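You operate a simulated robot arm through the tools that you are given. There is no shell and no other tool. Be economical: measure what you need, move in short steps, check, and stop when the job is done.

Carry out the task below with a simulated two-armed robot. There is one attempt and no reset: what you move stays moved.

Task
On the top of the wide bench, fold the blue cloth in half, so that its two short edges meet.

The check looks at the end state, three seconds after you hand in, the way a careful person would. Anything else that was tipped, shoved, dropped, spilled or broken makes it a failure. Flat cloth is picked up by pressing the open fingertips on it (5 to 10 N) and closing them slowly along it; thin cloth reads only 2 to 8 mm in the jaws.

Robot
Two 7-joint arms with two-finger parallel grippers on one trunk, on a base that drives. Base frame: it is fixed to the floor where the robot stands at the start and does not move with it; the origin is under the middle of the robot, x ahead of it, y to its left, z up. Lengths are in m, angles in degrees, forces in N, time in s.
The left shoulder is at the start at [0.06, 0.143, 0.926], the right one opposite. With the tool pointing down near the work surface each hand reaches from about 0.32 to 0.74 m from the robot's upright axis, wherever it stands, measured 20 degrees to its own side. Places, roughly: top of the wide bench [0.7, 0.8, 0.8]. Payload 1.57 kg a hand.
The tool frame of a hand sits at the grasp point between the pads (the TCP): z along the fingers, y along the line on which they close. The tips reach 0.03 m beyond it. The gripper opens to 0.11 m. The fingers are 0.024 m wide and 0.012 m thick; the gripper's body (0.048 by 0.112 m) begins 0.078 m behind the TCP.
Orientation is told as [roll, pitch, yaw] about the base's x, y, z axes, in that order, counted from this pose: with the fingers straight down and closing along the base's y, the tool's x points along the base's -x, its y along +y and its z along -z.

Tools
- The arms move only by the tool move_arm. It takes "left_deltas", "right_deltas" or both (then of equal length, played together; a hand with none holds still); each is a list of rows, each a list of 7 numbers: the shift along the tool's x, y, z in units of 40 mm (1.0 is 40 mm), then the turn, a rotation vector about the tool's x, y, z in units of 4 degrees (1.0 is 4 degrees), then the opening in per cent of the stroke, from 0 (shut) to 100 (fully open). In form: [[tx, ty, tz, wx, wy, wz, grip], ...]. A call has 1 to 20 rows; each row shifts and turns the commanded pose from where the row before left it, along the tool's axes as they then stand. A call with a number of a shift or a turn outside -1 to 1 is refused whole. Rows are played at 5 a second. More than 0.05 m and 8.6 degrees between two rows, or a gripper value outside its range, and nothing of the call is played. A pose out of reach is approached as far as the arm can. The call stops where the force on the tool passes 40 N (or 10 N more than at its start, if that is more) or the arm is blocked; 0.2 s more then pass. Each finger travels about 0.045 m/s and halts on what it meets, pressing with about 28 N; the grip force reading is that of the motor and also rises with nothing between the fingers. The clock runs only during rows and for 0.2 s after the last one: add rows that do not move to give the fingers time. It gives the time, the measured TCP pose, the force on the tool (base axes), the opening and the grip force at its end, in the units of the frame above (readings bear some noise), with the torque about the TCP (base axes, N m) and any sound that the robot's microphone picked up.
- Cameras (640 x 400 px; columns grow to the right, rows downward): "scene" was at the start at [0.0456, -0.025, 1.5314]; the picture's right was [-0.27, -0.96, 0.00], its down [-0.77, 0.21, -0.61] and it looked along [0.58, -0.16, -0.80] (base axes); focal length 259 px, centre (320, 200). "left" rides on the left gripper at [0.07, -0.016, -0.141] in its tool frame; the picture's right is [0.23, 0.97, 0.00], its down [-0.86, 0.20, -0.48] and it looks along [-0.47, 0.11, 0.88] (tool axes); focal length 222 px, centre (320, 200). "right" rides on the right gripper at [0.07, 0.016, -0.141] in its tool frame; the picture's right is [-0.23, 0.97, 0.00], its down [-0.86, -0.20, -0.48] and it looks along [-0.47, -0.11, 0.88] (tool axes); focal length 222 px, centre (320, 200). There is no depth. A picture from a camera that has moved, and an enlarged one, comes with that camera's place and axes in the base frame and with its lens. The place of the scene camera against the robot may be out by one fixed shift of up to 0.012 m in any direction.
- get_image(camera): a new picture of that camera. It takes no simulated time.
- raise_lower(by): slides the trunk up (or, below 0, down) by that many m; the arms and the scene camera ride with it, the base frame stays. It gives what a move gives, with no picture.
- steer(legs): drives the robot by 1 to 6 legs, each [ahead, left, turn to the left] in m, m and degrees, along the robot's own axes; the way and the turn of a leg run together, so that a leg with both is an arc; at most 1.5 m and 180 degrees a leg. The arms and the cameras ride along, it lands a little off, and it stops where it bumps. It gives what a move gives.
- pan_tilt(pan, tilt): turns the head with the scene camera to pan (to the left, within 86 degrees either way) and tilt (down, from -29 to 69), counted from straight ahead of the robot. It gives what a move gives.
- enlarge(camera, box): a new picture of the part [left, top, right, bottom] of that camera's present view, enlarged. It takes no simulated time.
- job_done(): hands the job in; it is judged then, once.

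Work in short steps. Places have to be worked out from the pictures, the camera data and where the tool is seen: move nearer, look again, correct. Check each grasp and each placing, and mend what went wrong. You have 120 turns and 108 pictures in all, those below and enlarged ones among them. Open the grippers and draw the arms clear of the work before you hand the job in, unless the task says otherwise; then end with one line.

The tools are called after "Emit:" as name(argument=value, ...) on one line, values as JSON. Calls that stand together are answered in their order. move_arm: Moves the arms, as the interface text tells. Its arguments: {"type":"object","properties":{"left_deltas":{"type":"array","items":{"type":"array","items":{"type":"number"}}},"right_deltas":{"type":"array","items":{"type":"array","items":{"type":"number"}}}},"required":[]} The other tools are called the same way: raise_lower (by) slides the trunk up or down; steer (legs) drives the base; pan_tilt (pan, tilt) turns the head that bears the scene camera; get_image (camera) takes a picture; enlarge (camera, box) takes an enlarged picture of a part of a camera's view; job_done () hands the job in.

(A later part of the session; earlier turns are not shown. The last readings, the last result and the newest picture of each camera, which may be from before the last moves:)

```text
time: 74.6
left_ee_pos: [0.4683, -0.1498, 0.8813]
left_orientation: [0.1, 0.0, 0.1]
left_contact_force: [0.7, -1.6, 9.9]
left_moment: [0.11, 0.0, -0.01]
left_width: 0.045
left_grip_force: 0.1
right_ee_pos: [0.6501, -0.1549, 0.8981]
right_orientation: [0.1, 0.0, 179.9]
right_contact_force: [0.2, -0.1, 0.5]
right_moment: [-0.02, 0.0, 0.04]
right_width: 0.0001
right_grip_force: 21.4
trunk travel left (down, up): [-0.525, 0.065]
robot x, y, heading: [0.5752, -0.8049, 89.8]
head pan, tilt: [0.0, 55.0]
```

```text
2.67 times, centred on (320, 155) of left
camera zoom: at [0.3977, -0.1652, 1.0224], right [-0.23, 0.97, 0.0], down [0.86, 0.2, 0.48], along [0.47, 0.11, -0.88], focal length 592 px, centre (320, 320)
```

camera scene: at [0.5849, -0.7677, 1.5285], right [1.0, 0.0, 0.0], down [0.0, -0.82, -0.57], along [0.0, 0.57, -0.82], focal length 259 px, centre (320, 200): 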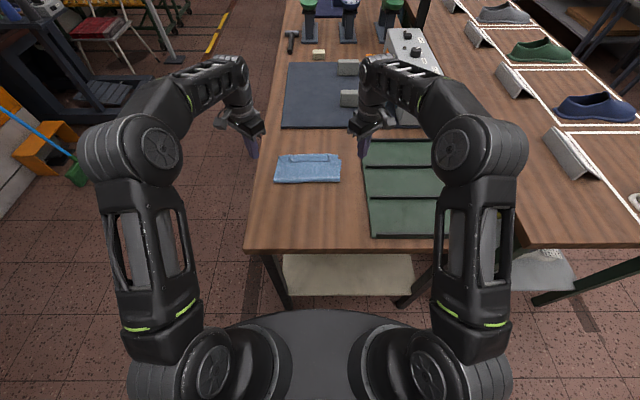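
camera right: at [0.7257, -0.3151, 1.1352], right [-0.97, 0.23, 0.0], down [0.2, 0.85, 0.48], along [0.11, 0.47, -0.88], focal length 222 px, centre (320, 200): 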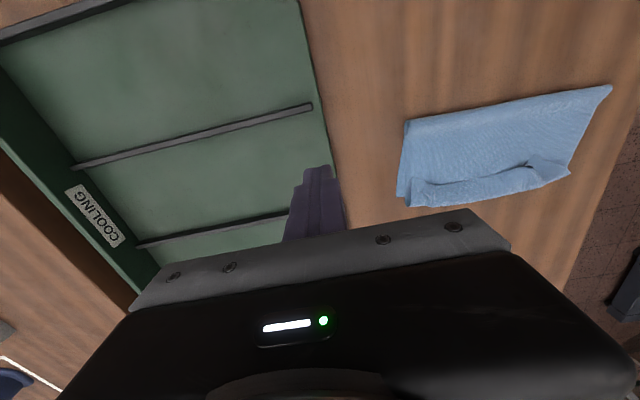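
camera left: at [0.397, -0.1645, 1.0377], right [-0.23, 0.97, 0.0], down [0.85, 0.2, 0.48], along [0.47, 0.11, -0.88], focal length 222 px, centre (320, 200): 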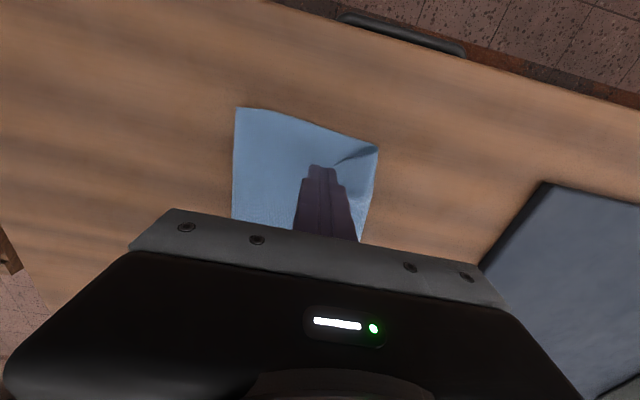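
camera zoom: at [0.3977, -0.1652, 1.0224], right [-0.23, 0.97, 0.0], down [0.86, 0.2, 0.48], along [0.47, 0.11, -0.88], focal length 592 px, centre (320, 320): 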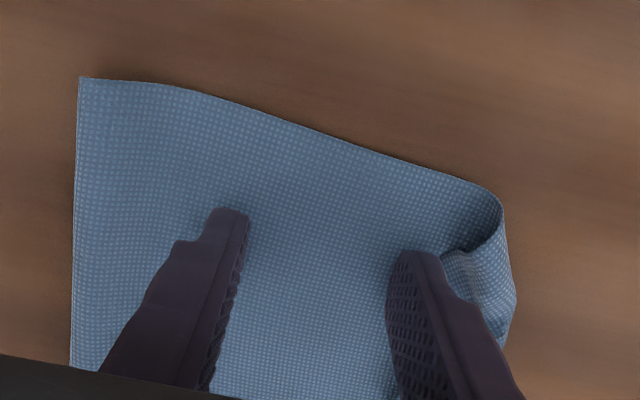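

It works beautifully: the left flap is rolling open and the body is staying put. I'll continue opening.

Emit:
move_arm(left_deltas=[[0, 0, -0.01, 0, 0, 0, 50], [0, 0, 0, 0, 0, 0, 55], [0, 0, 0, 0, 0, 0, 60], [0, 0, 0, 0, 0, 0, 65], [0, 0, 0, 0, 0, 0, 70], [0, 0, 0, 0, 0, 0, 75], [0, 0, 0, 0, 0, 0, 80], [0, 0, 0, 0, 0, 0, 80]])

Emit:
enlarge(camera="scene", box=[260, 125, 364, 190])

Emit:
enlarge(camera="left", box=[200, 80, 440, 230])

```text
time: 76.4
left_ee_pos: [0.4683, -0.1484, 0.8814]
left_orientation: [0.1, 0.0, 0.0]
left_contact_force: [0.7, -2.0, 9.6]
left_moment: [0.21, -0.01, -0.01]
left_width: 0.0835
left_grip_force: 0.1
right_ee_pos: [0.6502, -0.1548, 0.898]
right_orientation: [0.0, 0.0, 179.8]
right_contact_force: [0.7, 0.0, -0.1]
right_moment: [-0.01, 0.04, -0.01]
right_width: 0.0
right_grip_force: 21.6
trunk travel left (down, up): [-0.525, 0.065]
robot x, y, heading: [0.5849, -0.8031, 89.6]
head pan, tilt: [0.0, 55.0]
```

```text
6.15 times, centred on (312, 158) of scene
camera zoom: at [0.5851, -0.769, 1.5286], right [1.0, 0.0, 0.0], down [0.0, -0.82, -0.57], along [0.0, 0.57, -0.82], focal length 1596 px, centre (369, 462)
```

zoom: 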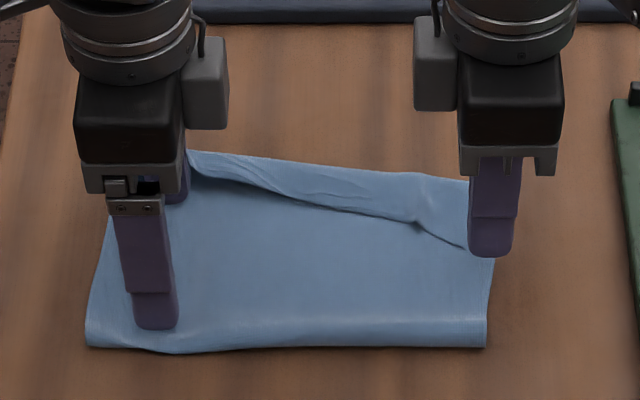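

```text
2.67 times, centred on (320, 155) of left
camera zoom: at [0.3972, -0.1651, 1.0224], right [-0.23, 0.97, 0.0], down [0.86, 0.2, 0.48], along [0.47, 0.11, -0.88], focal length 592 px, centre (320, 320)
```

zoom: 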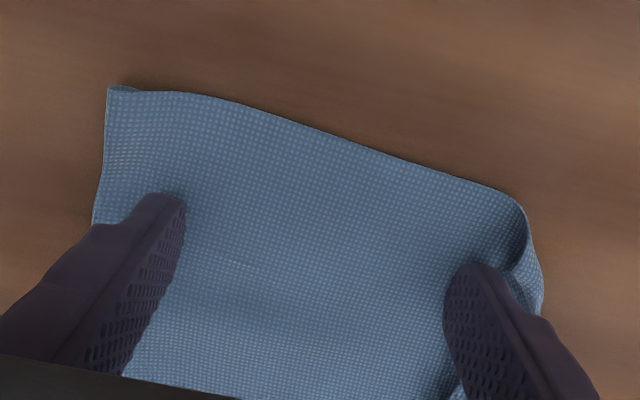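

The left is almost unrolled. I'll lift the left hand clear and review.

Emit:
move_arm(left_deltas=[[0, 0, -0.5, 0, 0, 0, 80], [0, 0, -0.7, 0, 0, 0, 80], [0.8, 0, -0.5, 0, 0, 0, 50], [0.8, 0, 0, 0, 0, 0, 0], [0.8, 0, 0, 0, 0, 0, 0], [0, 0, 0, 0, 0, 0, 0]], right_deltas=[[0, 0, -0.5, 0, 0, 0, 0], [0, 0, -0.7, 0, 0, 0, 0], [0.8, 0, -0.5, 0, 0, 0, 0], [0.8, 0, 0, 0, 0, 0, 0], [0, 0, 0, 0, 0, 0, 0], [0, 0, 0, 0, 0, 0, 0]])

Emit:
enlarge(camera="scene", box=[260, 125, 364, 190])

```text
time: 77.8
left_ee_pos: [0.3725, -0.1472, 0.9473]
left_orientation: [0.0, 0.0, -0.1]
left_contact_force: [0.0, 0.7, -0.4]
left_moment: [0.02, -0.04, 0.0]
left_width: 0.0018
left_grip_force: 0.5
right_ee_pos: [0.715, -0.1545, 0.9665]
right_orientation: [0.1, -0.1, 179.7]
right_contact_force: [-0.9, -0.3, -0.1]
right_moment: [0.0, 0.01, 0.0]
right_width: 0.0
right_grip_force: 21.6
trunk travel left (down, up): [-0.525, 0.065]
robot x, y, heading: [0.5801, -0.8061, 90.2]
head pan, tilt: [0.0, 55.0]
```

```text
6.15 times, centred on (312, 158) of scene
camera zoom: at [0.5854, -0.7676, 1.5285], right [1.0, 0.0, 0.0], down [0.0, -0.82, -0.57], along [0.0, 0.57, -0.82], focal length 1596 px, centre (369, 462)
```

zoom: 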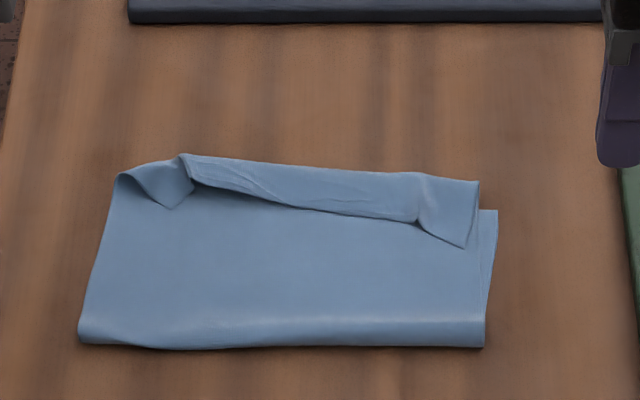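

The left flap rolled partway, and its tip is now at (0.472, −0.1225). Since the layers slide together under pressure, I'll first drag the whole stack about 6 cm toward the robot so the far side stays well within reach. I'll position both closed hands over the body.

Emit:
move_arm(left_deltas=[[-0.61, -0.27, 0, 0, 0, 0, 0], [-0.61, -0.27, 0, 0, 0, 0, 0], [-0.61, -0.27, 0, 0, 0, 0, 0], [-0.61, -0.27, 0, 0, 0, 0, 0], [0, 0, 0.7, 0, 0, 0, 0], [0, 0, 0.7, 0, 0, 0, 0], [0, 0, 0.1, 0, 0, 0, 0], [0, 0, 0, 0, 0, 0, 0]], right_deltas=[[-0.44, 0.22, 0, 0, 0, 0, 0], [-0.44, 0.22, 0, 0, 0, 0, 0], [-0.44, 0.22, 0, 0, 0, 0, 0], [-0.43, 0.22, 0, 0, 0, 0, 0], [0, 0, 0.7, 0, 0, 0, 0], [0, 0, 0.7, 0, 0, 0, 0], [0, 0, 0.6, 0, 0, 0, 0], [0, 0, 0, 0, 0, 0, 0]])

```text
time: 79.6
left_ee_pos: [0.4695, -0.1916, 0.89]
left_orientation: [0.0, 0.1, 0.1]
left_contact_force: [0.1, -0.1, -0.6]
left_moment: [0.01, 0.04, -0.01]
left_width: 0.0001
left_grip_force: 21.1
right_ee_pos: [0.6432, -0.1881, 0.8844]
right_orientation: [0.0, -0.1, 179.8]
right_contact_force: [-0.5, -0.3, 0.5]
right_moment: [0.01, 0.0, -0.03]
right_width: 0.0
right_grip_force: 21.4
trunk travel left (down, up): [-0.525, 0.065]
robot x, y, heading: [0.5801, -0.8032, 89.9]
head pan, tilt: [0.0, 55.0]
```

I'll lower to light contact.

Emit:
move_arm(left_deltas=[[0, 0, 0.1, 0, 0, 0, 0], [0, 0, 0.08, 0, 0, 0, 0], [0, 0, 0.03, 0, 0, 0, 0], [0, 0, 0, 0, 0, 0, 0]], right_deltas=[[0, 0, 0.04, 0, 0, 0, 0], [0, 0, 0.02, 0, 0, 0, 0], [0, 0, 0.01, 0, 0, 0, 0], [0, 0, 0, 0, 0, 0, 0]])

```text
time: 80.6
left_ee_pos: [0.4687, -0.1903, 0.8811]
left_orientation: [0.1, 0.0, 0.1]
left_contact_force: [0.3, 0.4, 5.6]
left_moment: [0.03, 0.02, -0.02]
left_width: 0.0
left_grip_force: 20.9
right_ee_pos: [0.6431, -0.1891, 0.8829]
right_orientation: [0.0, 0.1, 179.8]
right_contact_force: [0.5, 0.4, -0.1]
right_moment: [0.0, -0.03, 0.0]
right_width: 0.0
right_grip_force: 21.4
trunk travel left (down, up): [-0.525, 0.065]
robot x, y, heading: [0.5801, -0.8058, 89.7]
head pan, tilt: [0.0, 55.0]
```

The left is at 5.6 N. I'll add a little on the right, then pull both 6 cm toward the robot.

Emit:
move_arm(left_deltas=[[0, 0, 0, 0, 0, 0, 0], [0, -0.15, 0, 0, 0, 0, 0], [0, -0.15, 0, 0, 0, 0, 0], [0, -0.15, 0, 0, 0, 0, 0], [0, -0.15, 0, 0, 0, 0, 0], [0, -0.15, 0, 0, 0, 0, 0], [0, -0.15, 0, 0, 0, 0, 0], [0, -0.15, 0, 0, 0, 0, 0], [0, -0.15, 0, 0, 0, 0, 0], [0, -0.15, 0, 0, 0, 0, 0], [0, -0.15, 0, 0, 0, 0, 0], [0, 0, 0, 0, 0, 0, 0], [0, 0, -0.6, 0, 0, 0, 0], [0.3, 0, -0.8, 0, 0, 0, 0], [0, 0, 0, 0, 0, 0, 0]], right_deltas=[[0, 0, 0.045, 0, 0, 0, 0], [0, 0.15, 0, 0, 0, 0, 0], [0, 0.15, 0, 0, 0, 0, 0], [0, 0.15, 0, 0, 0, 0, 0], [0, 0.15, 0, 0, 0, 0, 0], [0, 0.15, 0, 0, 0, 0, 0], [0, 0.15, 0, 0, 0, 0, 0], [0, 0.15, 0, 0, 0, 0, 0], [0, 0.15, 0, 0, 0, 0, 0], [0, 0.15, 0, 0, 0, 0, 0], [0, 0.15, 0, 0, 0, 0, 0], [0, 0, 0, 0, 0, 0, 0], [0, 0, -0.6, 0, 0, 0, 0], [0.3, 0, -0.8, 0, 0, 0, 0], [0, 0, 0, 0, 0, 0, 0]])

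Emit:
enlarge(camera="scene", box=[248, 130, 376, 210])

```text
time: 83.8
left_ee_pos: [0.4587, -0.2533, 0.9347]
left_orientation: [0.0, 0.0, 0.1]
left_contact_force: [0.2, -0.8, 0.0]
left_moment: [-0.05, -0.02, 0.02]
left_width: 0.0
left_grip_force: 21.0
right_ee_pos: [0.6544, -0.2468, 0.9356]
right_orientation: [0.1, -0.1, 179.8]
right_contact_force: [0.6, -0.2, -0.2]
right_moment: [0.02, 0.03, -0.01]
right_width: 0.0002
right_grip_force: 20.8
trunk travel left (down, up): [-0.525, 0.065]
robot x, y, heading: [0.584, -0.8078, 89.7]
head pan, tilt: [0.0, 55.0]
```

```text
5.00 times, centred on (312, 170) of scene
camera zoom: at [0.5849, -0.7675, 1.5284], right [1.0, 0.0, 0.0], down [0.0, -0.82, -0.57], along [0.0, 0.57, -0.82], focal length 1297 px, centre (360, 350)
```

zoom: 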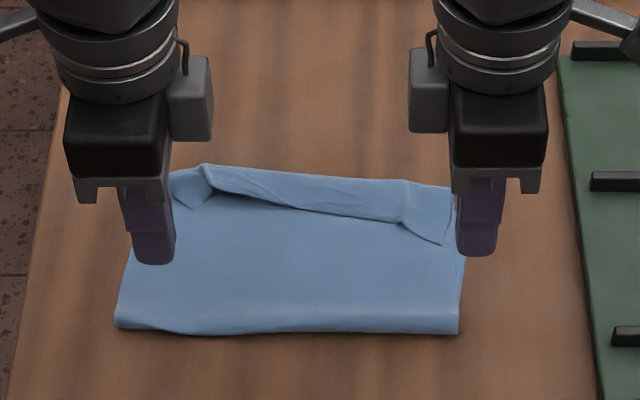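

The stack slid 6 cm with its shape intact. The flap tips are now at (0.472, −0.181) and (0.642, −0.213). I'll place the closed fingers at both tips and lower close to contact.

Emit:
move_arm(left_deltas=[[-0.1, 0.5, 0, 0, 0, 0, 0], [-0.1, 0.5, 0, 0, 0, 0, 0], [-0.1, 0.5, 0, 0, 0, 0, 0], [-0.08, 0.43, 0, 0, 0, 0, 0], [0, 0, 0.5, 0, 0, 0, 0], [0, 0, 0.5, 0, 0, 0, 0], [0, 0, 0.2, 0, 0, 0, 0], [0, 0, 0.08, 0, 0, 0, 0], [0, 0, 0, 0, 0, 0, 0]], right_deltas=[[-0.1, -0.3, 0, 0, 0, 0, 0], [-0.1, -0.3, 0, 0, 0, 0, 0], [-0.1, -0.3, 0, 0, 0, 0, 0], [0, -0.12, 0, 0, 0, 0, 0], [0, 0, 0.5, 0, 0, 0, 0], [0, 0, 0.5, 0, 0, 0, 0], [0, 0, 0.2, 0, 0, 0, 0], [0, 0, 0.1, 0, 0, 0, 0], [0, 0, 0, 0, 0, 0, 0]])

Emit:
enlarge(camera="scene", box=[248, 130, 376, 210])

```text
time: 85.8
left_ee_pos: [0.473, -0.1742, 0.886]
left_orientation: [0.0, 0.0, 0.1]
left_contact_force: [0.5, -0.7, 0.6]
left_moment: [0.0, 0.01, 0.01]
left_width: 0.0004
left_grip_force: 21.5
right_ee_pos: [0.6434, -0.2073, 0.8856]
right_orientation: [0.0, -0.1, 179.7]
right_contact_force: [-0.9, 0.5, -0.5]
right_moment: [0.0, -0.01, 0.01]
right_width: 0.0
right_grip_force: 21.3
trunk travel left (down, up): [-0.525, 0.065]
robot x, y, heading: [0.582, -0.8045, 89.9]
head pan, tilt: [0.0, 55.0]
```

```text
5.00 times, centred on (312, 170) of scene
camera zoom: at [0.5849, -0.7677, 1.5285], right [1.0, 0.0, 0.0], down [0.0, -0.82, -0.57], along [0.0, 0.57, -0.82], focal length 1297 px, centre (360, 350)
```

zoom: 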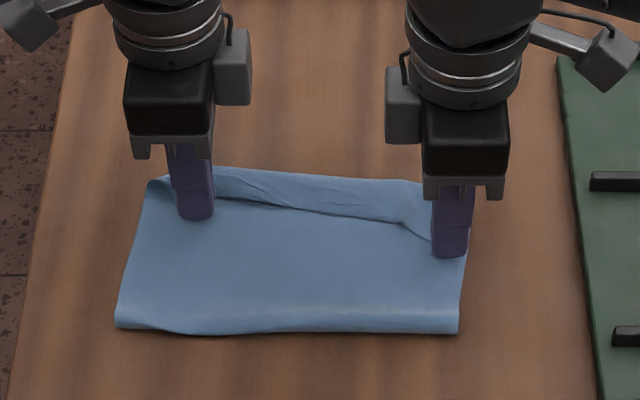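

Well placed. I'll lower both to contact.

Emit:
move_arm(left_deltas=[[0, 0, 0.06, 0, 0, 0, 0], [0, 0, 0.04, 0, 0, 0, 0], [0, 0, 0.02, 0, 0, 0, 0], [0, 0, 0, 0, 0, 0, 0]], right_deltas=[[0, 0, 0.06, 0, 0, 0, 0], [0, 0, 0.04, 0, 0, 0, 0], [0, 0, 0.02, 0, 0, 0, 0], [0, 0, 0, 0, 0, 0, 0]])

```text
time: 86.8
left_ee_pos: [0.4726, -0.1756, 0.8812]
left_orientation: [0.2, -0.1, -0.1]
left_contact_force: [0.4, 1.9, 8.8]
left_moment: [0.17, 0.04, -0.04]
left_width: 0.0
left_grip_force: 21.5
right_ee_pos: [0.6418, -0.2083, 0.8813]
right_orientation: [0.0, -0.1, 179.8]
right_contact_force: [-1.2, 0.5, 7.8]
right_moment: [0.08, 0.06, 0.01]
right_width: 0.0001
right_grip_force: 20.7
trunk travel left (down, up): [-0.525, 0.065]
robot x, y, heading: [0.5803, -0.8033, 89.9]
head pan, tilt: [0.0, 55.0]
```

Contact is 8–9 N on each. I'll open both slowly to 75 %.

Emit:
move_arm(left_deltas=[[0, 0, 0, 0, 0, 0, 5], [0, 0, 0, 0, 0, 0, 10], [0, 0, 0, 0, 0, 0, 15], [0, 0, 0, 0, 0, 0, 20], [0, 0, 0, 0, 0, 0, 25], [0, 0, 0, 0, 0, 0, 30], [0, 0, 0, 0, 0, 0, 35], [0, 0, 0, 0, 0, 0, 40], [0, 0, 0, 0, 0, 0, 45], [0, 0, 0, 0, 0, 0, 50], [0, 0, 0, 0, 0, 0, 55], [0, 0, 0, 0, 0, 0, 60], [0, 0, 0, 0, 0, 0, 65], [0, 0, 0, 0, 0, 0, 70], [0, 0, 0, 0, 0, 0, 75], [0, 0, 0, 0, 0, 0, 75]], right_deltas=[[0, 0, 0, 0, 0, 0, 5], [0, 0, 0, 0, 0, 0, 10], [0, 0, 0, 0, 0, 0, 15], [0, 0, 0, 0, 0, 0, 20], [0, 0, 0, 0, 0, 0, 25], [0, 0, 0, 0, 0, 0, 30], [0, 0, 0, 0, 0, 0, 35], [0, 0, 0, 0, 0, 0, 40], [0, 0, 0, 0, 0, 0, 45], [0, 0, 0, 0, 0, 0, 50], [0, 0, 0, 0, 0, 0, 55], [0, 0, 0, 0, 0, 0, 60], [0, 0, 0, 0, 0, 0, 65], [0, 0, 0, 0, 0, 0, 70], [0, 0, 0, 0, 0, 0, 75], [0, 0, 0, 0, 0, 0, 75]])

Emit:
enlarge(camera="scene", box=[248, 130, 376, 210])

Emit:
enlarge(camera="left", box=[160, 40, 480, 240])

```text
time: 90.2
left_ee_pos: [0.4723, -0.1752, 0.8815]
left_orientation: [0.1, -0.1, 0.0]
left_contact_force: [0.6, -2.8, 12.2]
left_moment: [0.47, 0.04, 0.0]
left_width: 0.0787
left_grip_force: 0.3
right_ee_pos: [0.6435, -0.2083, 0.8819]
right_orientation: [-0.1, 0.0, 179.7]
right_contact_force: [-0.2, 2.2, 9.2]
right_moment: [-0.03, 0.04, -0.01]
right_width: 0.0782
right_grip_force: 0.0
trunk travel left (down, up): [-0.525, 0.065]
robot x, y, heading: [0.583, -0.8051, 89.6]
head pan, tilt: [0.0, 55.0]
```

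```text
5.00 times, centred on (312, 170) of scene
camera zoom: at [0.5851, -0.7699, 1.5286], right [1.0, 0.0, 0.0], down [0.0, -0.82, -0.57], along [0.0, 0.57, -0.82], focal length 1297 px, centre (360, 350)
```

zoom: 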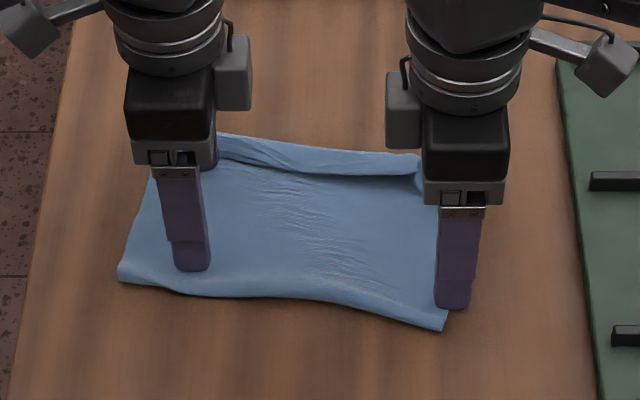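

```text
2.00 times, centred on (320, 140) of left
camera zoom: at [0.4024, -0.1923, 1.0225], right [-0.23, 0.97, 0.0], down [0.86, 0.2, 0.48], along [0.47, 0.11, -0.88], focal length 444 px, centre (320, 320)
```

zoom: 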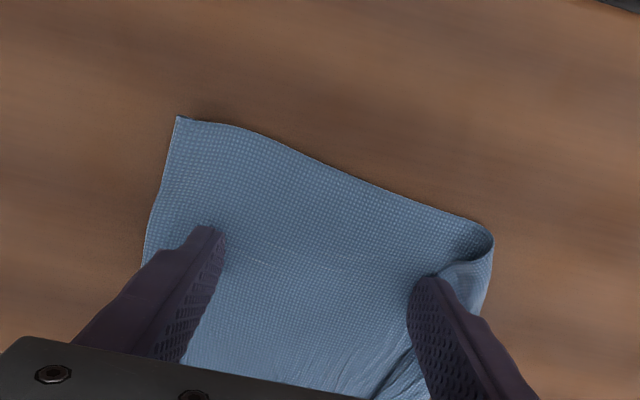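

Progress, but the left side dragged the stack too. I'll lift both hands and view.

Emit:
move_arm(left_deltas=[[0, 0, -0.5, 0, 0, 0, 75], [0, 0, -0.7, 0, 0, 0, 75], [0.8, 0, -0.5, 0, 0, 0, 50], [0.8, 0, 0, 0, 0, 0, 0], [0.8, 0, 0, 0, 0, 0, 0], [0, 0, 0, 0, 0, 0, 0]], right_deltas=[[0, 0, -0.5, 0, 0, 0, 75], [0, 0, -0.7, 0, 0, 0, 75], [0.8, 0, -0.5, 0, 0, 0, 50], [0.8, 0, 0, 0, 0, 0, 0], [0.8, 0, 0, 0, 0, 0, 0], [0, 0, 0, 0, 0, 0, 0]])

Emit:
enlarge(camera="scene", box=[248, 130, 376, 210])

Emit:
get_image(camera="right")

```text
time: 91.6
left_ee_pos: [0.3761, -0.1742, 0.9475]
left_orientation: [0.0, 0.0, 0.0]
left_contact_force: [0.2, -0.3, 0.0]
left_moment: [0.0, 0.0, -0.01]
left_width: 0.0002
left_grip_force: 2.1
right_ee_pos: [0.7398, -0.2059, 0.9481]
right_orientation: [0.0, 0.0, 179.8]
right_contact_force: [0.6, 0.0, 0.2]
right_moment: [0.05, 0.01, 0.03]
right_width: 0.0
right_grip_force: 2.4
trunk travel left (down, up): [-0.525, 0.065]
robot x, y, heading: [0.5774, -0.8056, 90.1]
head pan, tilt: [0.0, 55.0]
```

```text
5.00 times, centred on (312, 170) of scene
camera zoom: at [0.5849, -0.7675, 1.5285], right [1.0, 0.0, 0.0], down [0.0, -0.82, -0.57], along [0.0, 0.57, -0.82], focal length 1297 px, centre (360, 350)
```

zoom: 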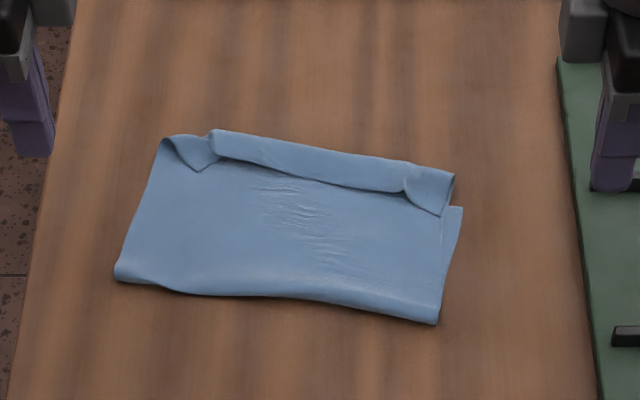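

```text
44 pictures are left
camera right: at [0.8087, -0.2231, 1.0889], right [-0.23, -0.97, 0.0], down [-0.85, 0.2, 0.48], along [-0.47, 0.11, -0.88], focal length 222 px, centre (320, 200)
```

right: 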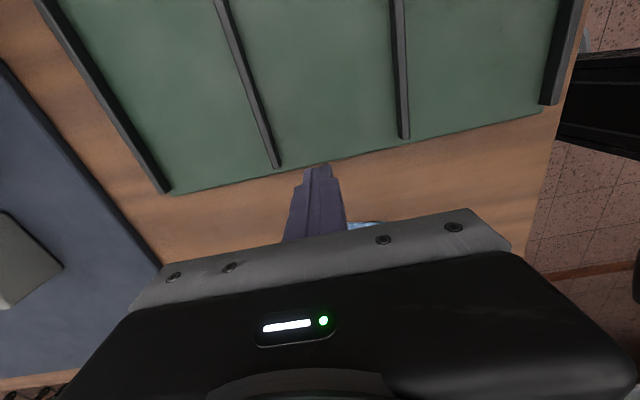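

The flap still sticks because the layers drag each other. A better approach is to pinch only the top layer a few cm inside the flap and lift it. The hem then hangs free, so its folded flap should drop open under gravity before I lay it down again. I'll rotate the hands back first.

Emit:
move_arm(left_deltas=[[0, 0, -0.5, 0, 0, -1, 25], [0, 0, 0, 0, 0, -1, 25], [0, 0, 0, 0, 0, -1, 25], [0, 0, 0, 0, 0, -1, 25], [0, 0, 0, 0, 0, -1, 25], [0, 0, 0, 0, 0, -1, 25], [0, 0, 0, 0, 0, -1, 25], [0, 0, 0, 0, 0, -1, 25], [0, 0, 0, 0, 0, -1, 25], [0, 0, 0, 0, 0, -1, 25], [0, 0, 0, 0, 0, -1, 25], [0, 0, 0, 0, 0, -1, 25], [0, 0, 0, 0, 0, -1, 25], [0, 0, 0, 0, 0, -1, 25], [0, 0, 0, 0, 0, -1, 25], [0, 0, 0, 0, 0, -1, 25], [0, 0, 0, 0, 0, -1, 25], [0, 0, 0, 0, 0, -1, 25], [0, 0, 0, 0, 0, -1, 25], [0, 0, 0, 0, 0, -1, 25]], right_deltas=[[0, 0, -0.5, 0, 0, 1, 25], [0, 0, 0, 0, 0, 1, 25], [0, 0, 0, 0, 0, 1, 25], [0, 0, 0, 0, 0, 1, 25], [0, 0, 0, 0, 0, 1, 25], [0, 0, 0, 0, 0, 1, 25], [0, 0, 0, 0, 0, 1, 25], [0, 0, 0, 0, 0, 1, 25], [0, 0, 0, 0, 0, 1, 25], [0, 0, 0, 0, 0, 1, 25], [0, 0, 0, 0, 0, 1, 25], [0, 0, 0, 0, 0, 1, 25], [0, 0, 0, 0, 0, 1, 25], [0, 0, 0, 0, 0, 1, 25], [0, 0, 0, 0, 0, 1, 25], [0, 0, 0, 0, 0, 1, 25], [0, 0, 0, 0, 0, 1, 25], [0, 0, 0, 0, 0, 1, 25], [0, 0, 0, 0, 0, 1, 25], [0, 0, 0, 0, 0, 1, 25]])

Emit:
move_arm(left_deltas=[[0, 0, 0, 0, 0, -1, 25], [0, 0, 0, 0, 0, -1, 25], [0, 0, 0, 0, 0, -0.45, 25], [0, 0, 0, 0, 0, 0, 25]], right_deltas=[[0, 0, 0, 0, 0, 1, 25], [0, 0, 0, 0, 0, 1, 25], [0, 0, 0, 0, 0, 0.45, 25], [0, 0, 0, 0, 0, 0, 25]])

```text
time: 95.8
left_ee_pos: [0.377, -0.1743, 0.9677]
left_orientation: [0.1, 0.1, 79.9]
left_contact_force: [0.2, -0.4, 0.5]
left_moment: [0.0, 0.02, -0.02]
left_width: 0.0275
left_grip_force: 0.1
right_ee_pos: [0.7383, -0.2067, 0.9684]
right_orientation: [0.0, 0.1, 99.8]
right_contact_force: [-0.4, 0.4, 0.7]
right_moment: [0.0, 0.01, 0.02]
right_width: 0.0276
right_grip_force: 0.1
trunk travel left (down, up): [-0.525, 0.065]
robot x, y, heading: [0.5835, -0.8056, 89.7]
head pan, tilt: [0.0, 55.0]
```

```text
time: 96.8
left_ee_pos: [0.3776, -0.1748, 0.9692]
left_orientation: [0.0, 0.1, 89.9]
left_contact_force: [0.1, -0.2, 0.9]
left_moment: [-0.01, -0.03, -0.02]
left_width: 0.0273
left_grip_force: 0.0
right_ee_pos: [0.7401, -0.2081, 0.9683]
right_orientation: [0.0, 0.0, 89.9]
right_contact_force: [1.0, 1.3, -0.3]
right_moment: [-0.01, -0.01, -0.02]
right_width: 0.0274
right_grip_force: 0.0
trunk travel left (down, up): [-0.525, 0.065]
robot x, y, heading: [0.5827, -0.8049, 90.0]
head pan, tilt: [0.0, 55.0]
```

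I'll move above the pinch points on the top layer, left (0.466, −0.175) and right (0.615, −0.213).

Emit:
move_arm(left_deltas=[[0, -0.55, 0, 0, 0, 0, 25], [0, -0.55, 0, 0, 0, 0, 25], [0, -0.55, 0, 0, 0, 0, 25], [0, -0.55, 0, 0, 0, 0, 25], [0, 0, 0.6, 0, 0, 0, 25], [0, 0, 0.7, 0, 0, 0, 25], [0, 0, 0.6, 0, 0, 0, 25], [0, 0, 0, 0, 0, 0, 25]], right_deltas=[[0.03, 0.78, 0, 0, 0, 0, 25], [0.03, 0.78, 0, 0, 0, 0, 25], [0.03, 0.78, 0, 0, 0, 0, 25], [0.03, 0.78, 0, 0, 0, 0, 25], [0, 0, 0.6, 0, 0, 0, 25], [0, 0, 0.7, 0, 0, 0, 25], [0, 0, 0.6, 0, 0, 0, 25], [0, 0, 0, 0, 0, 0, 25]])

Emit:
enlarge(camera="scene", box=[248, 130, 376, 210])

```text
time: 98.6
left_ee_pos: [0.4648, -0.1761, 0.8923]
left_orientation: [0.0, 0.0, 89.8]
left_contact_force: [0.3, 0.3, -0.5]
left_moment: [0.01, 0.02, -0.02]
left_width: 0.0275
left_grip_force: 0.0
right_ee_pos: [0.6151, -0.2129, 0.8904]
right_orientation: [0.1, 0.0, 89.8]
right_contact_force: [0.7, -0.5, 0.4]
right_moment: [-0.03, -0.03, -0.04]
right_width: 0.0276
right_grip_force: 0.1
trunk travel left (down, up): [-0.525, 0.065]
robot x, y, heading: [0.5805, -0.8015, 90.0]
head pan, tilt: [0.0, 55.0]
```

```text
5.00 times, centred on (312, 170) of scene
camera zoom: at [0.5849, -0.768, 1.5285], right [1.0, 0.0, 0.0], down [0.0, -0.82, -0.57], along [0.0, 0.57, -0.82], focal length 1297 px, centre (360, 350)
```

zoom: 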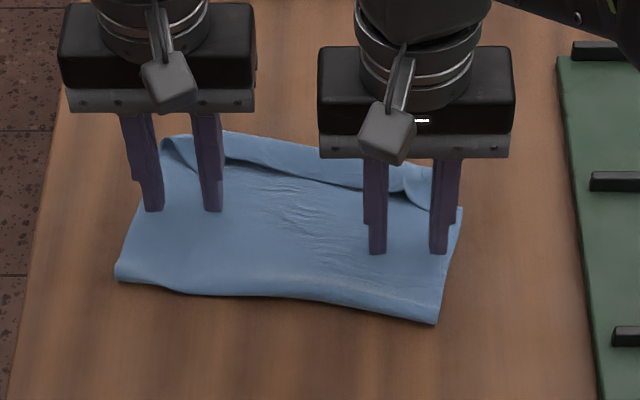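

The tips are well placed, below the flap tips. I'll lower to light contact.

Emit:
move_arm(left_deltas=[[0, 0, 0.1, 0, 0, 0, 25], [0, 0, 0.08, 0, 0, 0, 25], [0, 0, 0.06, 0, 0, 0, 25], [0, 0, 0.03, 0, 0, 0, 25], [0, 0, 0, 0, 0, 0, 25]], right_deltas=[[0, 0, 0.1, 0, 0, 0, 25], [0, 0, 0.06, 0, 0, 0, 25], [0, 0, 0.04, 0, 0, 0, 25], [0, 0, 0.03, 0, 0, 0, 25], [0, 0, 0, 0, 0, 0, 25]])

```text
time: 99.8
left_ee_pos: [0.4645, -0.1754, 0.8811]
left_orientation: [0.1, 0.0, 89.8]
left_contact_force: [-0.5, 0.5, 2.1]
left_moment: [-0.01, 0.03, 0.01]
left_width: 0.0275
left_grip_force: 0.0
right_ee_pos: [0.615, -0.2133, 0.8822]
right_orientation: [0.1, 0.0, 90.0]
right_contact_force: [0.1, 0.3, 0.2]
right_moment: [-0.03, -0.04, -0.03]
right_width: 0.0274
right_grip_force: 0.1
trunk travel left (down, up): [-0.525, 0.065]
robot x, y, heading: [0.5808, -0.8052, 89.8]
head pan, tilt: [0.0, 55.0]
```

Nearly there. I'll add a touch more, then close slowly with light pressure to favour the top layer.

Emit:
move_arm(left_deltas=[[0, 0, 0.01, 0, 0, 0, 25], [0, 0, 0, 0, 0, 0, 21], [0, 0, 0, 0, 0, 0, 17], [0, 0, 0, 0, 0, 0, 13], [0, 0, 0, 0, 0, 0, 9], [0, 0, 0, 0, 0, 0, 5], [0, 0, 0, 0, 0, 0, 0], [0, 0, 0, 0, 0, 0, 0], [0, 0, 0, 0, 0, 0, 0]], right_deltas=[[0, 0, 0.035, 0, 0, 0, 25], [0, 0, 0, 0, 0, 0, 21], [0, 0, 0, 0, 0, 0, 17], [0, 0, 0, 0, 0, 0, 13], [0, 0, 0, 0, 0, 0, 9], [0, 0, 0, 0, 0, 0, 5], [0, 0, 0, 0, 0, 0, 0], [0, 0, 0, 0, 0, 0, 0], [0, 0, 0, 0, 0, 0, 0]])

Emit:
move_arm(left_deltas=[[0, 0, -0.25, 0, 0, 0, 0], [0, 0, -0.25, 0, 0, 0, 0], [0, 0, -0.25, 0, 0, 0, 0], [0, 0, -0.25, 0, 0, 0, 0], [0, 0, 0, 0, 0, 0, 0]], right_deltas=[[0, 0, -0.25, 0, 0, 0, 0], [0, 0, -0.25, 0, 0, 0, 0], [0, 0, -0.25, 0, 0, 0, 0], [0, 0, -0.25, 0, 0, 0, 0], [0, 0, 0, 0, 0, 0, 0]])

Emit:
enlarge(camera="scene", box=[248, 130, 376, 210])

Emit:
enlarge(camera="left", box=[80, 0, 440, 230])

```text
time: 101.8
left_ee_pos: [0.4652, -0.1768, 0.8813]
left_orientation: [0.1, 0.0, 89.8]
left_contact_force: [0.3, -1.1, 2.8]
left_moment: [0.01, 0.02, 0.02]
left_width: 0.0
left_grip_force: 21.2
right_ee_pos: [0.6155, -0.2139, 0.8815]
right_orientation: [0.1, 0.0, 89.9]
right_contact_force: [1.3, 0.5, 5.9]
right_moment: [-0.02, -0.06, -0.01]
right_width: 0.0
right_grip_force: 21.1
trunk travel left (down, up): [-0.525, 0.065]
robot x, y, heading: [0.5783, -0.8061, 89.8]
head pan, tilt: [0.0, 55.0]
```

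```text
time: 103.0
left_ee_pos: [0.4653, -0.1754, 0.9211]
left_orientation: [0.0, 0.0, 89.7]
left_contact_force: [0.0, 1.0, -0.4]
left_moment: [0.01, 0.01, 0.0]
left_width: 0.0001
left_grip_force: 21.5
right_ee_pos: [0.615, -0.2126, 0.9218]
right_orientation: [0.0, 0.0, 90.0]
right_contact_force: [0.3, -0.4, 0.0]
right_moment: [0.04, -0.01, -0.03]
right_width: 0.0
right_grip_force: 21.4
trunk travel left (down, up): [-0.525, 0.065]
robot x, y, heading: [0.5813, -0.8026, 89.8]
head pan, tilt: [0.0, 55.0]
```

```text
5.00 times, centred on (312, 170) of scene
camera zoom: at [0.5849, -0.7676, 1.5285], right [1.0, 0.0, 0.0], down [0.0, -0.82, -0.57], along [0.0, 0.57, -0.82], focal length 1297 px, centre (360, 350)
```

zoom: 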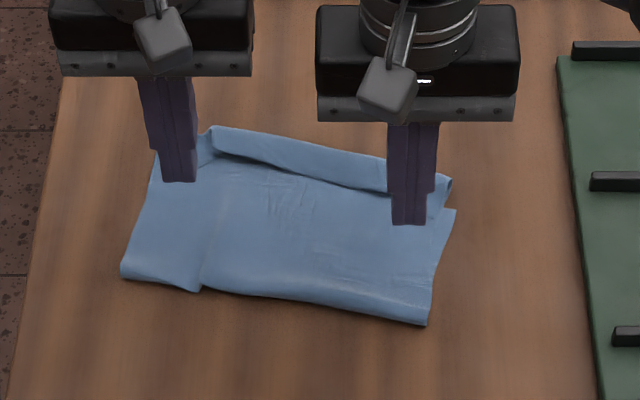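

```text
1.74 times, centred on (260, 115) of left
camera zoom: at [0.4807, -0.245, 1.062], right [-0.97, -0.22, 0.0], down [-0.2, 0.86, 0.48], along [-0.11, 0.47, -0.88], focal length 386 px, centre (424, 348)
```

zoom: 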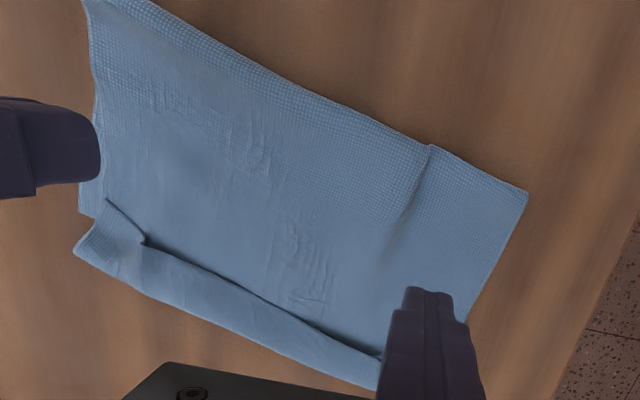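

Both slipped off, reading width 0, because the pressure was too light. I'll retry with a wider opening and firmer contact of about 10 N.

Emit:
move_arm(left_deltas=[[0, -0.2, 0, 0, 0, 0, 40], [0, 0, 0.3, 0, 0, 0, 40], [0, 0, 0.4, 0, 0, 0, 40], [0, 0, 0.2, 0, 0, 0, 40], [0, 0, 0.1, 0, 0, 0, 40], [0, 0, 0.03, 0, 0, 0, 40], [0, 0, 0, 0, 0, 0, 40]], right_deltas=[[0.1, 0.2, 0, 0, 0, 0, 40], [0, 0, 0.3, 0, 0, 0, 40], [0, 0, 0.4, 0, 0, 0, 40], [0, 0, 0.2, 0, 0, 0, 40], [0, 0, 0.1, 0, 0, 0, 40], [0, 0, 0.04, 0, 0, 0, 40], [0, 0, 0, 0, 0, 0, 40]])

```text
time: 104.6
left_ee_pos: [0.4717, -0.1742, 0.8816]
left_orientation: [0.0, -0.1, 89.8]
left_contact_force: [0.1, -0.8, 5.4]
left_moment: [0.0, 0.16, -0.02]
left_width: 0.0436
left_grip_force: 0.1
right_ee_pos: [0.6063, -0.2149, 0.8818]
right_orientation: [0.1, 0.0, 90.0]
right_contact_force: [-0.8, 0.7, 8.7]
right_moment: [-0.01, -0.16, 0.01]
right_width: 0.0438
right_grip_force: 0.1
trunk travel left (down, up): [-0.525, 0.065]
robot x, y, heading: [0.5781, -0.8057, 89.5]
head pan, tilt: [0.0, 55.0]
```

I'll press slightly firmer, then close slowly.

Emit:
move_arm(left_deltas=[[0, 0, 0.025, 0, 0, 0, 40], [0, 0, 0, 0, 0, 0, 36], [0, 0, 0, 0, 0, 0, 32], [0, 0, 0, 0, 0, 0, 28], [0, 0, 0, 0, 0, 0, 24], [0, 0, 0, 0, 0, 0, 20], [0, 0, 0, 0, 0, 0, 16], [0, 0, 0, 0, 0, 0, 12], [0, 0, 0, 0, 0, 0, 8], [0, 0, 0, 0, 0, 0, 4], [0, 0, 0, 0, 0, 0, 0], [0, 0, 0, 0, 0, 0, 0], [0, 0, 0, 0, 0, 0, 0]], right_deltas=[[0, 0, 0.015, 0, 0, 0, 40], [0, 0, 0, 0, 0, 0, 36], [0, 0, 0, 0, 0, 0, 32], [0, 0, 0, 0, 0, 0, 28], [0, 0, 0, 0, 0, 0, 24], [0, 0, 0, 0, 0, 0, 20], [0, 0, 0, 0, 0, 0, 16], [0, 0, 0, 0, 0, 0, 12], [0, 0, 0, 0, 0, 0, 8], [0, 0, 0, 0, 0, 0, 4], [0, 0, 0, 0, 0, 0, 0], [0, 0, 0, 0, 0, 0, 0], [0, 0, 0, 0, 0, 0, 0]])

Emit:
enlarge(camera="left", box=[80, 0, 440, 230])

```text
time: 107.4
left_ee_pos: [0.473, -0.1773, 0.8805]
left_orientation: [-0.2, -0.1, 89.7]
left_contact_force: [10.9, -2.2, 20.0]
left_moment: [-0.07, -0.32, 0.0]
left_width: 0.0018
left_grip_force: 23.5
right_ee_pos: [0.6034, -0.2181, 0.8816]
right_orientation: [0.1, -0.3, 89.9]
right_contact_force: [-15.9, 3.7, 17.7]
right_moment: [0.16, 0.43, 0.04]
right_width: 0.0026
right_grip_force: 23.9
trunk travel left (down, up): [-0.525, 0.065]
robot x, y, heading: [0.5794, -0.8069, 89.5]
head pan, tilt: [0.0, 55.0]
```

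```text
1.74 times, centred on (260, 115) of left
camera zoom: at [0.4879, -0.2472, 1.0223], right [-0.97, -0.22, 0.0], down [-0.2, 0.85, 0.48], along [-0.1, 0.47, -0.88], focal length 386 px, centre (424, 348)
```

zoom: 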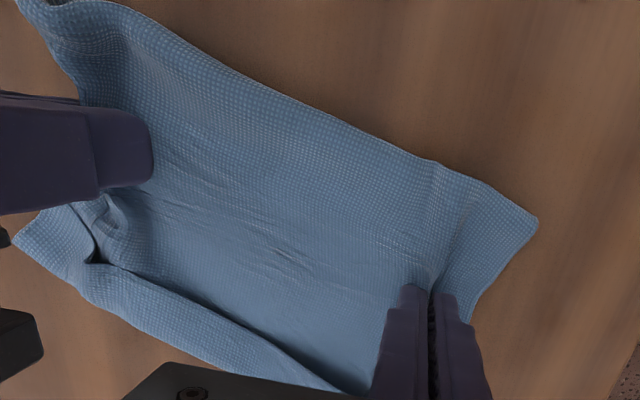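

Now both hold cloth, at 1.8 and 2.6 mm. I'll ease the stretch inward a little and lift 6 cm to see which layers came and whether the flap drops.

Emit:
move_arm(left_deltas=[[0, -0.08, -0.2, 0, 0, 0, 0], [0, 0, -0.25, 0, 0, 0, 0], [0, 0, -0.25, 0, 0, 0, 0], [0, 0, -0.25, 0, 0, 0, 0], [0, 0, -0.25, 0, 0, 0, 0], [0, 0, -0.3, 0, 0, 0, 0], [0, 0, 0, 0, 0, 0, 0]], right_deltas=[[0, 0.08, -0.2, 0, 0, 0, 0], [0, 0, -0.25, 0, 0, 0, 0], [0, 0, -0.25, 0, 0, 0, 0], [0, 0, -0.25, 0, 0, 0, 0], [0, 0, -0.25, 0, 0, 0, 0], [0, 0, -0.3, 0, 0, 0, 0], [0, 0, 0, 0, 0, 0, 0]])

Emit:
enlarge(camera="scene", box=[248, 130, 376, 210])

Emit:
enlarge(camera="left", box=[80, 0, 440, 230])

```text
time: 109.0
left_ee_pos: [0.4749, -0.1749, 0.938]
left_orientation: [0.0, -0.1, 89.8]
left_contact_force: [2.3, -1.4, 0.7]
left_moment: [-0.02, -0.09, 0.0]
left_width: 0.0021
left_grip_force: 23.4
right_ee_pos: [0.6039, -0.215, 0.9407]
right_orientation: [-0.1, 0.1, 90.0]
right_contact_force: [-3.1, 0.4, -0.6]
right_moment: [0.03, 0.06, 0.02]
right_width: 0.0024
right_grip_force: 23.9
trunk travel left (down, up): [-0.525, 0.065]
robot x, y, heading: [0.5843, -0.803, 89.7]
head pan, tilt: [0.0, 55.0]
```

```text
5.00 times, centred on (312, 170) of scene
camera zoom: at [0.5849, -0.7675, 1.5285], right [1.0, 0.0, 0.0], down [0.0, -0.82, -0.57], along [0.0, 0.57, -0.82], focal length 1297 px, centre (360, 350)
```

zoom: 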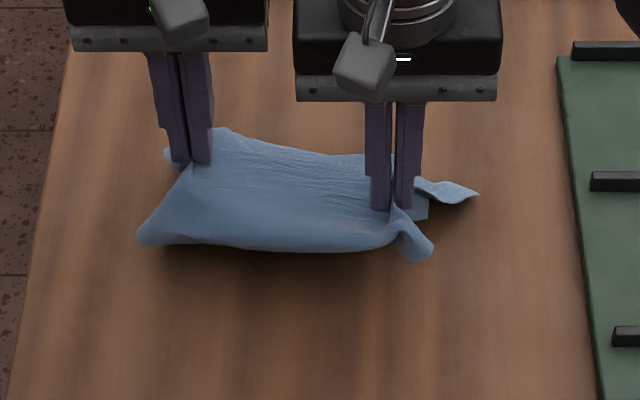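

```text
1.74 times, centred on (260, 115) of left
camera zoom: at [0.4909, -0.2445, 1.0803], right [-0.97, -0.22, 0.0], down [-0.2, 0.86, 0.48], along [-0.11, 0.47, -0.88], focal length 386 px, centre (424, 348)
```

zoom: 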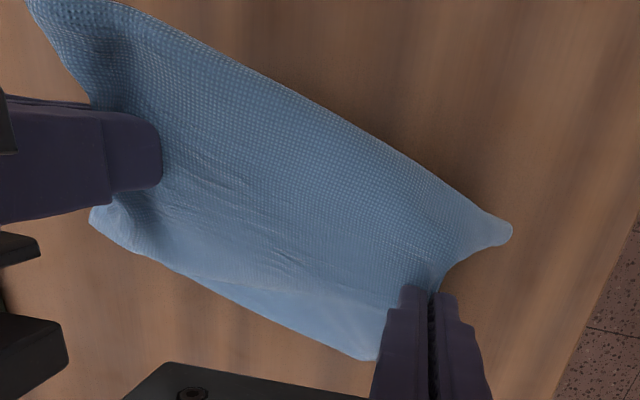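

It seems both layers came up, but the flap looks to have dropped open. I'll lift a further 6 cm so the hem hangs freely, and look.

Emit:
move_arm(left_deltas=[[0, 0, -0.3, 0, 0, 0, 0], [0, 0, -0.3, 0, 0, 0, 0], [0, 0, -0.3, 0, 0, 0, 0], [0, 0, -0.3, 0, 0, 0, 0], [0, 0, -0.3, 0, 0, 0, 0], [0, 0, 0, 0, 0, 0, 0], [0, 0, 0, 0, 0, 0, 0]], right_deltas=[[0, 0, -0.3, 0, 0, 0, 0], [0, 0, -0.3, 0, 0, 0, 0], [0, 0, -0.3, 0, 0, 0, 0], [0, 0, -0.3, 0, 0, 0, 0], [0, 0, -0.3, 0, 0, 0, 0], [0, 0, 0, 0, 0, 0, 0], [0, 0, 0, 0, 0, 0, 0]])

Emit:
enlarge(camera="scene", box=[248, 110, 376, 210])

Emit:
get_image(camera="left")

Emit:
get_image(camera="right")

```text
time: 110.6
left_ee_pos: [0.4747, -0.1749, 0.9997]
left_orientation: [0.1, 0.0, 89.9]
left_contact_force: [2.1, -0.1, 0.1]
left_moment: [0.0, -0.08, 0.0]
left_width: 0.0018
left_grip_force: 23.6
right_ee_pos: [0.6039, -0.2169, 0.9989]
right_orientation: [0.0, 0.0, 90.0]
right_contact_force: [-2.9, 1.3, -0.4]
right_moment: [0.04, 0.13, 0.02]
right_width: 0.0023
right_grip_force: 24.4
trunk travel left (down, up): [-0.525, 0.065]
robot x, y, heading: [0.5807, -0.8004, 89.7]
head pan, tilt: [0.0, 55.0]
```

```text
4.00 times, centred on (312, 160) of scene
camera zoom: at [0.5849, -0.7678, 1.5285], right [1.0, 0.0, 0.0], down [0.0, -0.82, -0.57], along [0.0, 0.57, -0.82], focal length 1038 px, centre (352, 360)
```

zoom: 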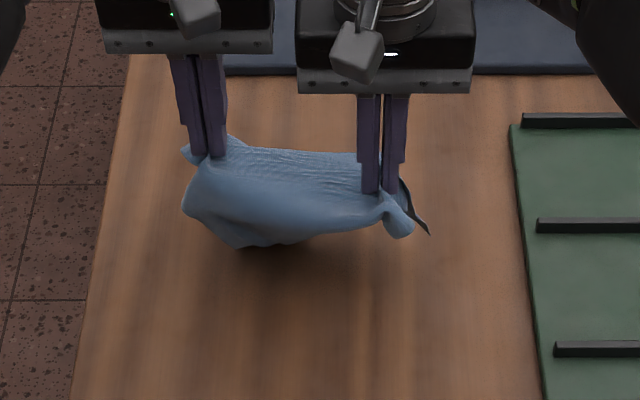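

```text
36 pictures are left
camera left: at [0.4907, -0.2454, 1.1401], right [-0.97, -0.22, 0.0], down [-0.2, 0.86, 0.48], along [-0.11, 0.47, -0.88], focal length 222 px, centre (320, 200)
```

left: 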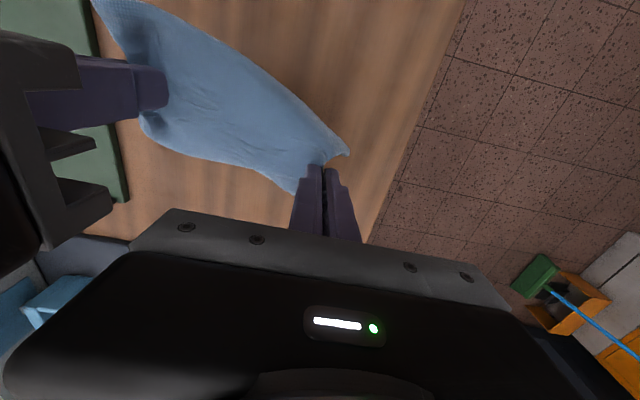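

```text
35 pictures are left
camera right: at [0.5865, -0.2856, 1.1405], right [-0.97, 0.23, 0.0], down [0.2, 0.86, 0.48], along [0.11, 0.47, -0.88], focal length 222 px, centre (320, 200)
```

right: 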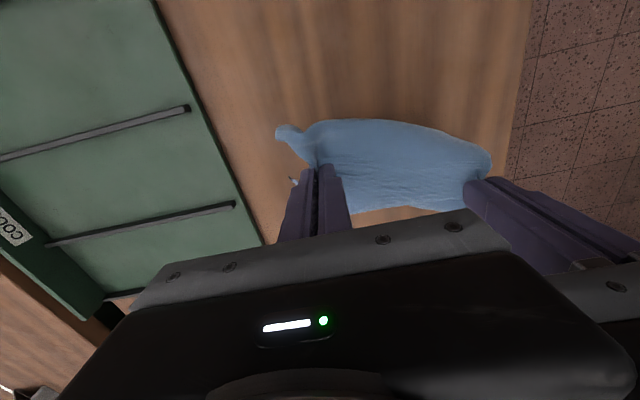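

All layers are up, and the hem now hangs open. I'll lower straight down slowly so both sides splay back, release, and look.

Emit:
move_arm(left_deltas=[[0, 0, 0.25, 0, 0, 0, 0], [0, 0, 0.25, 0, 0, 0, 0], [0, 0, 0.25, 0, 0, 0, 0], [0, 0, 0.25, 0, 0, 0, 0], [0, 0, 0.25, 0, 0, 0, 0], [0, 0, 0.25, 0, 0, 0, 0], [0, 0, 0.25, 0, 0, 0, 0], [0, 0, 0.25, 0, 0, 0, 0], [0, 0, 0.25, 0, 0, 0, 0], [0, 0, 0.25, 0, 0, 0, 0], [0, 0, 0.25, 0, 0, 0, 0], [0, 0, 0, 0, 0, 0, 20], [0, 0, 0, 0, 0, 0, 40], [0, 0, 0, 0, 0, 0, 40], [0, 0, -0.6, 0, 0, 0, 40], [0, 0.5, -0.8, 0, 0, 0, 40], [0, 0.9, -0.4, 0, 0, 0, 40], [0.5, 0.9, 0, 0, 0, 0, 40], [0, 0, 0, 0, 0, 0, 40]], right_deltas=[[0, 0, 0.25, 0, 0, 0, 0], [0, 0, 0.25, 0, 0, 0, 0], [0, 0, 0.25, 0, 0, 0, 0], [0, 0, 0.25, 0, 0, 0, 0], [0, 0, 0.25, 0, 0, 0, 0], [0, 0, 0.25, 0, 0, 0, 0], [0, 0, 0.25, 0, 0, 0, 0], [0, 0, 0.25, 0, 0, 0, 0], [0, 0, 0.25, 0, 0, 0, 0], [0, 0, 0.25, 0, 0, 0, 0], [0, 0, 0.25, 0, 0, 0, 0], [0, 0, 0, 0, 0, 0, 20], [0, 0, 0, 0, 0, 0, 40], [0, 0, 0, 0, 0, 0, 40], [0, 0, -0.6, 0, 0, 0, 40], [0, -0.5, -0.8, 0, 0, 0, 40], [0, -0.9, -0.4, 0, 0, 0, 40], [0.5, -0.9, 0, 0, 0, 0, 40], [0, 0, 0, 0, 0, 0, 40]])

Emit:
enlarge(camera="scene", box=[248, 110, 376, 210])

```text
time: 114.6
left_ee_pos: [0.382, -0.1925, 0.9601]
left_orientation: [0.0, 0.0, 89.9]
left_contact_force: [0.9, -0.2, 0.2]
left_moment: [-0.03, -0.02, 0.0]
left_width: 0.0439
left_grip_force: 0.0
right_ee_pos: [0.6962, -0.2374, 0.9625]
right_orientation: [-0.1, 0.1, 90.0]
right_contact_force: [0.2, 0.2, -0.7]
right_moment: [0.0, 0.03, -0.01]
right_width: 0.0441
right_grip_force: 0.0
trunk travel left (down, up): [-0.525, 0.065]
robot x, y, heading: [0.5842, -0.8067, 89.7]
head pan, tilt: [0.0, 55.0]
```

```text
4.00 times, centred on (312, 160) of scene
camera zoom: at [0.5849, -0.7667, 1.5284], right [1.0, 0.0, 0.0], down [0.0, -0.82, -0.57], along [0.0, 0.57, -0.82], focal length 1038 px, centre (352, 360)
```

zoom: 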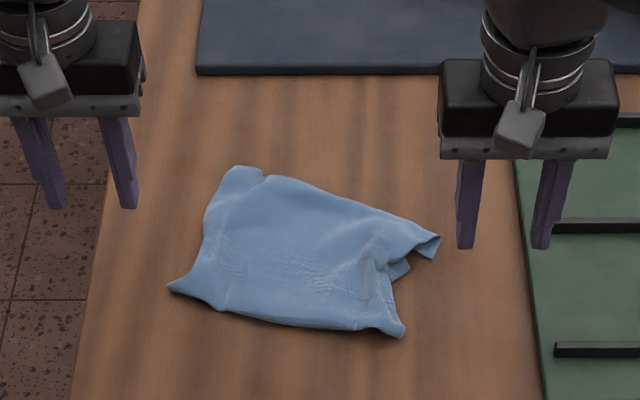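

The flap is fully open now. The top hem runs from about (0.479, −0.087) to (0.661, −0.17), beyond the bottom layer, with the stack turned about 20°. I'll look closer with a wrist camera.

Emit:
get_image(camera="right")

Emit:
get_image(camera="left")

```text
33 pictures are left
camera right: at [0.6792, -0.3068, 1.1032], right [-0.97, 0.23, 0.0], down [0.2, 0.86, 0.48], along [0.11, 0.47, -0.88], focal length 222 px, centre (320, 200)
```

right: 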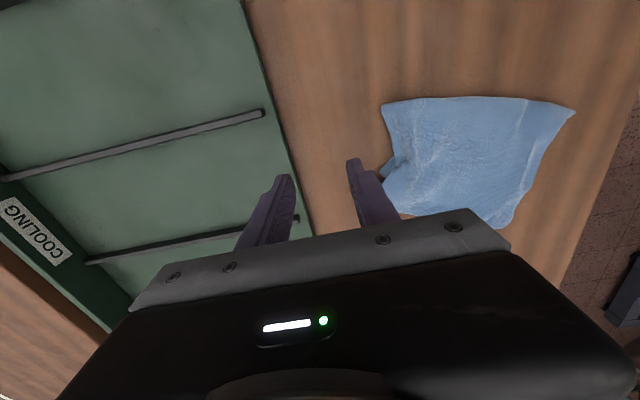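

```text
32 pictures are left
camera left: at [0.3976, -0.2622, 1.1008], right [-0.97, -0.22, 0.0], down [-0.2, 0.86, 0.48], along [-0.11, 0.47, -0.88], focal length 222 px, centre (320, 200)
```

left: 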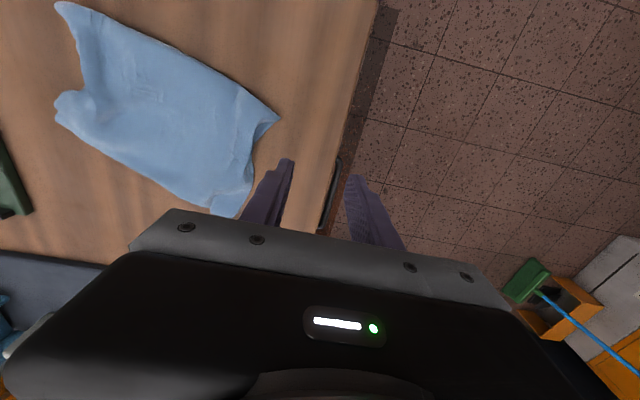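

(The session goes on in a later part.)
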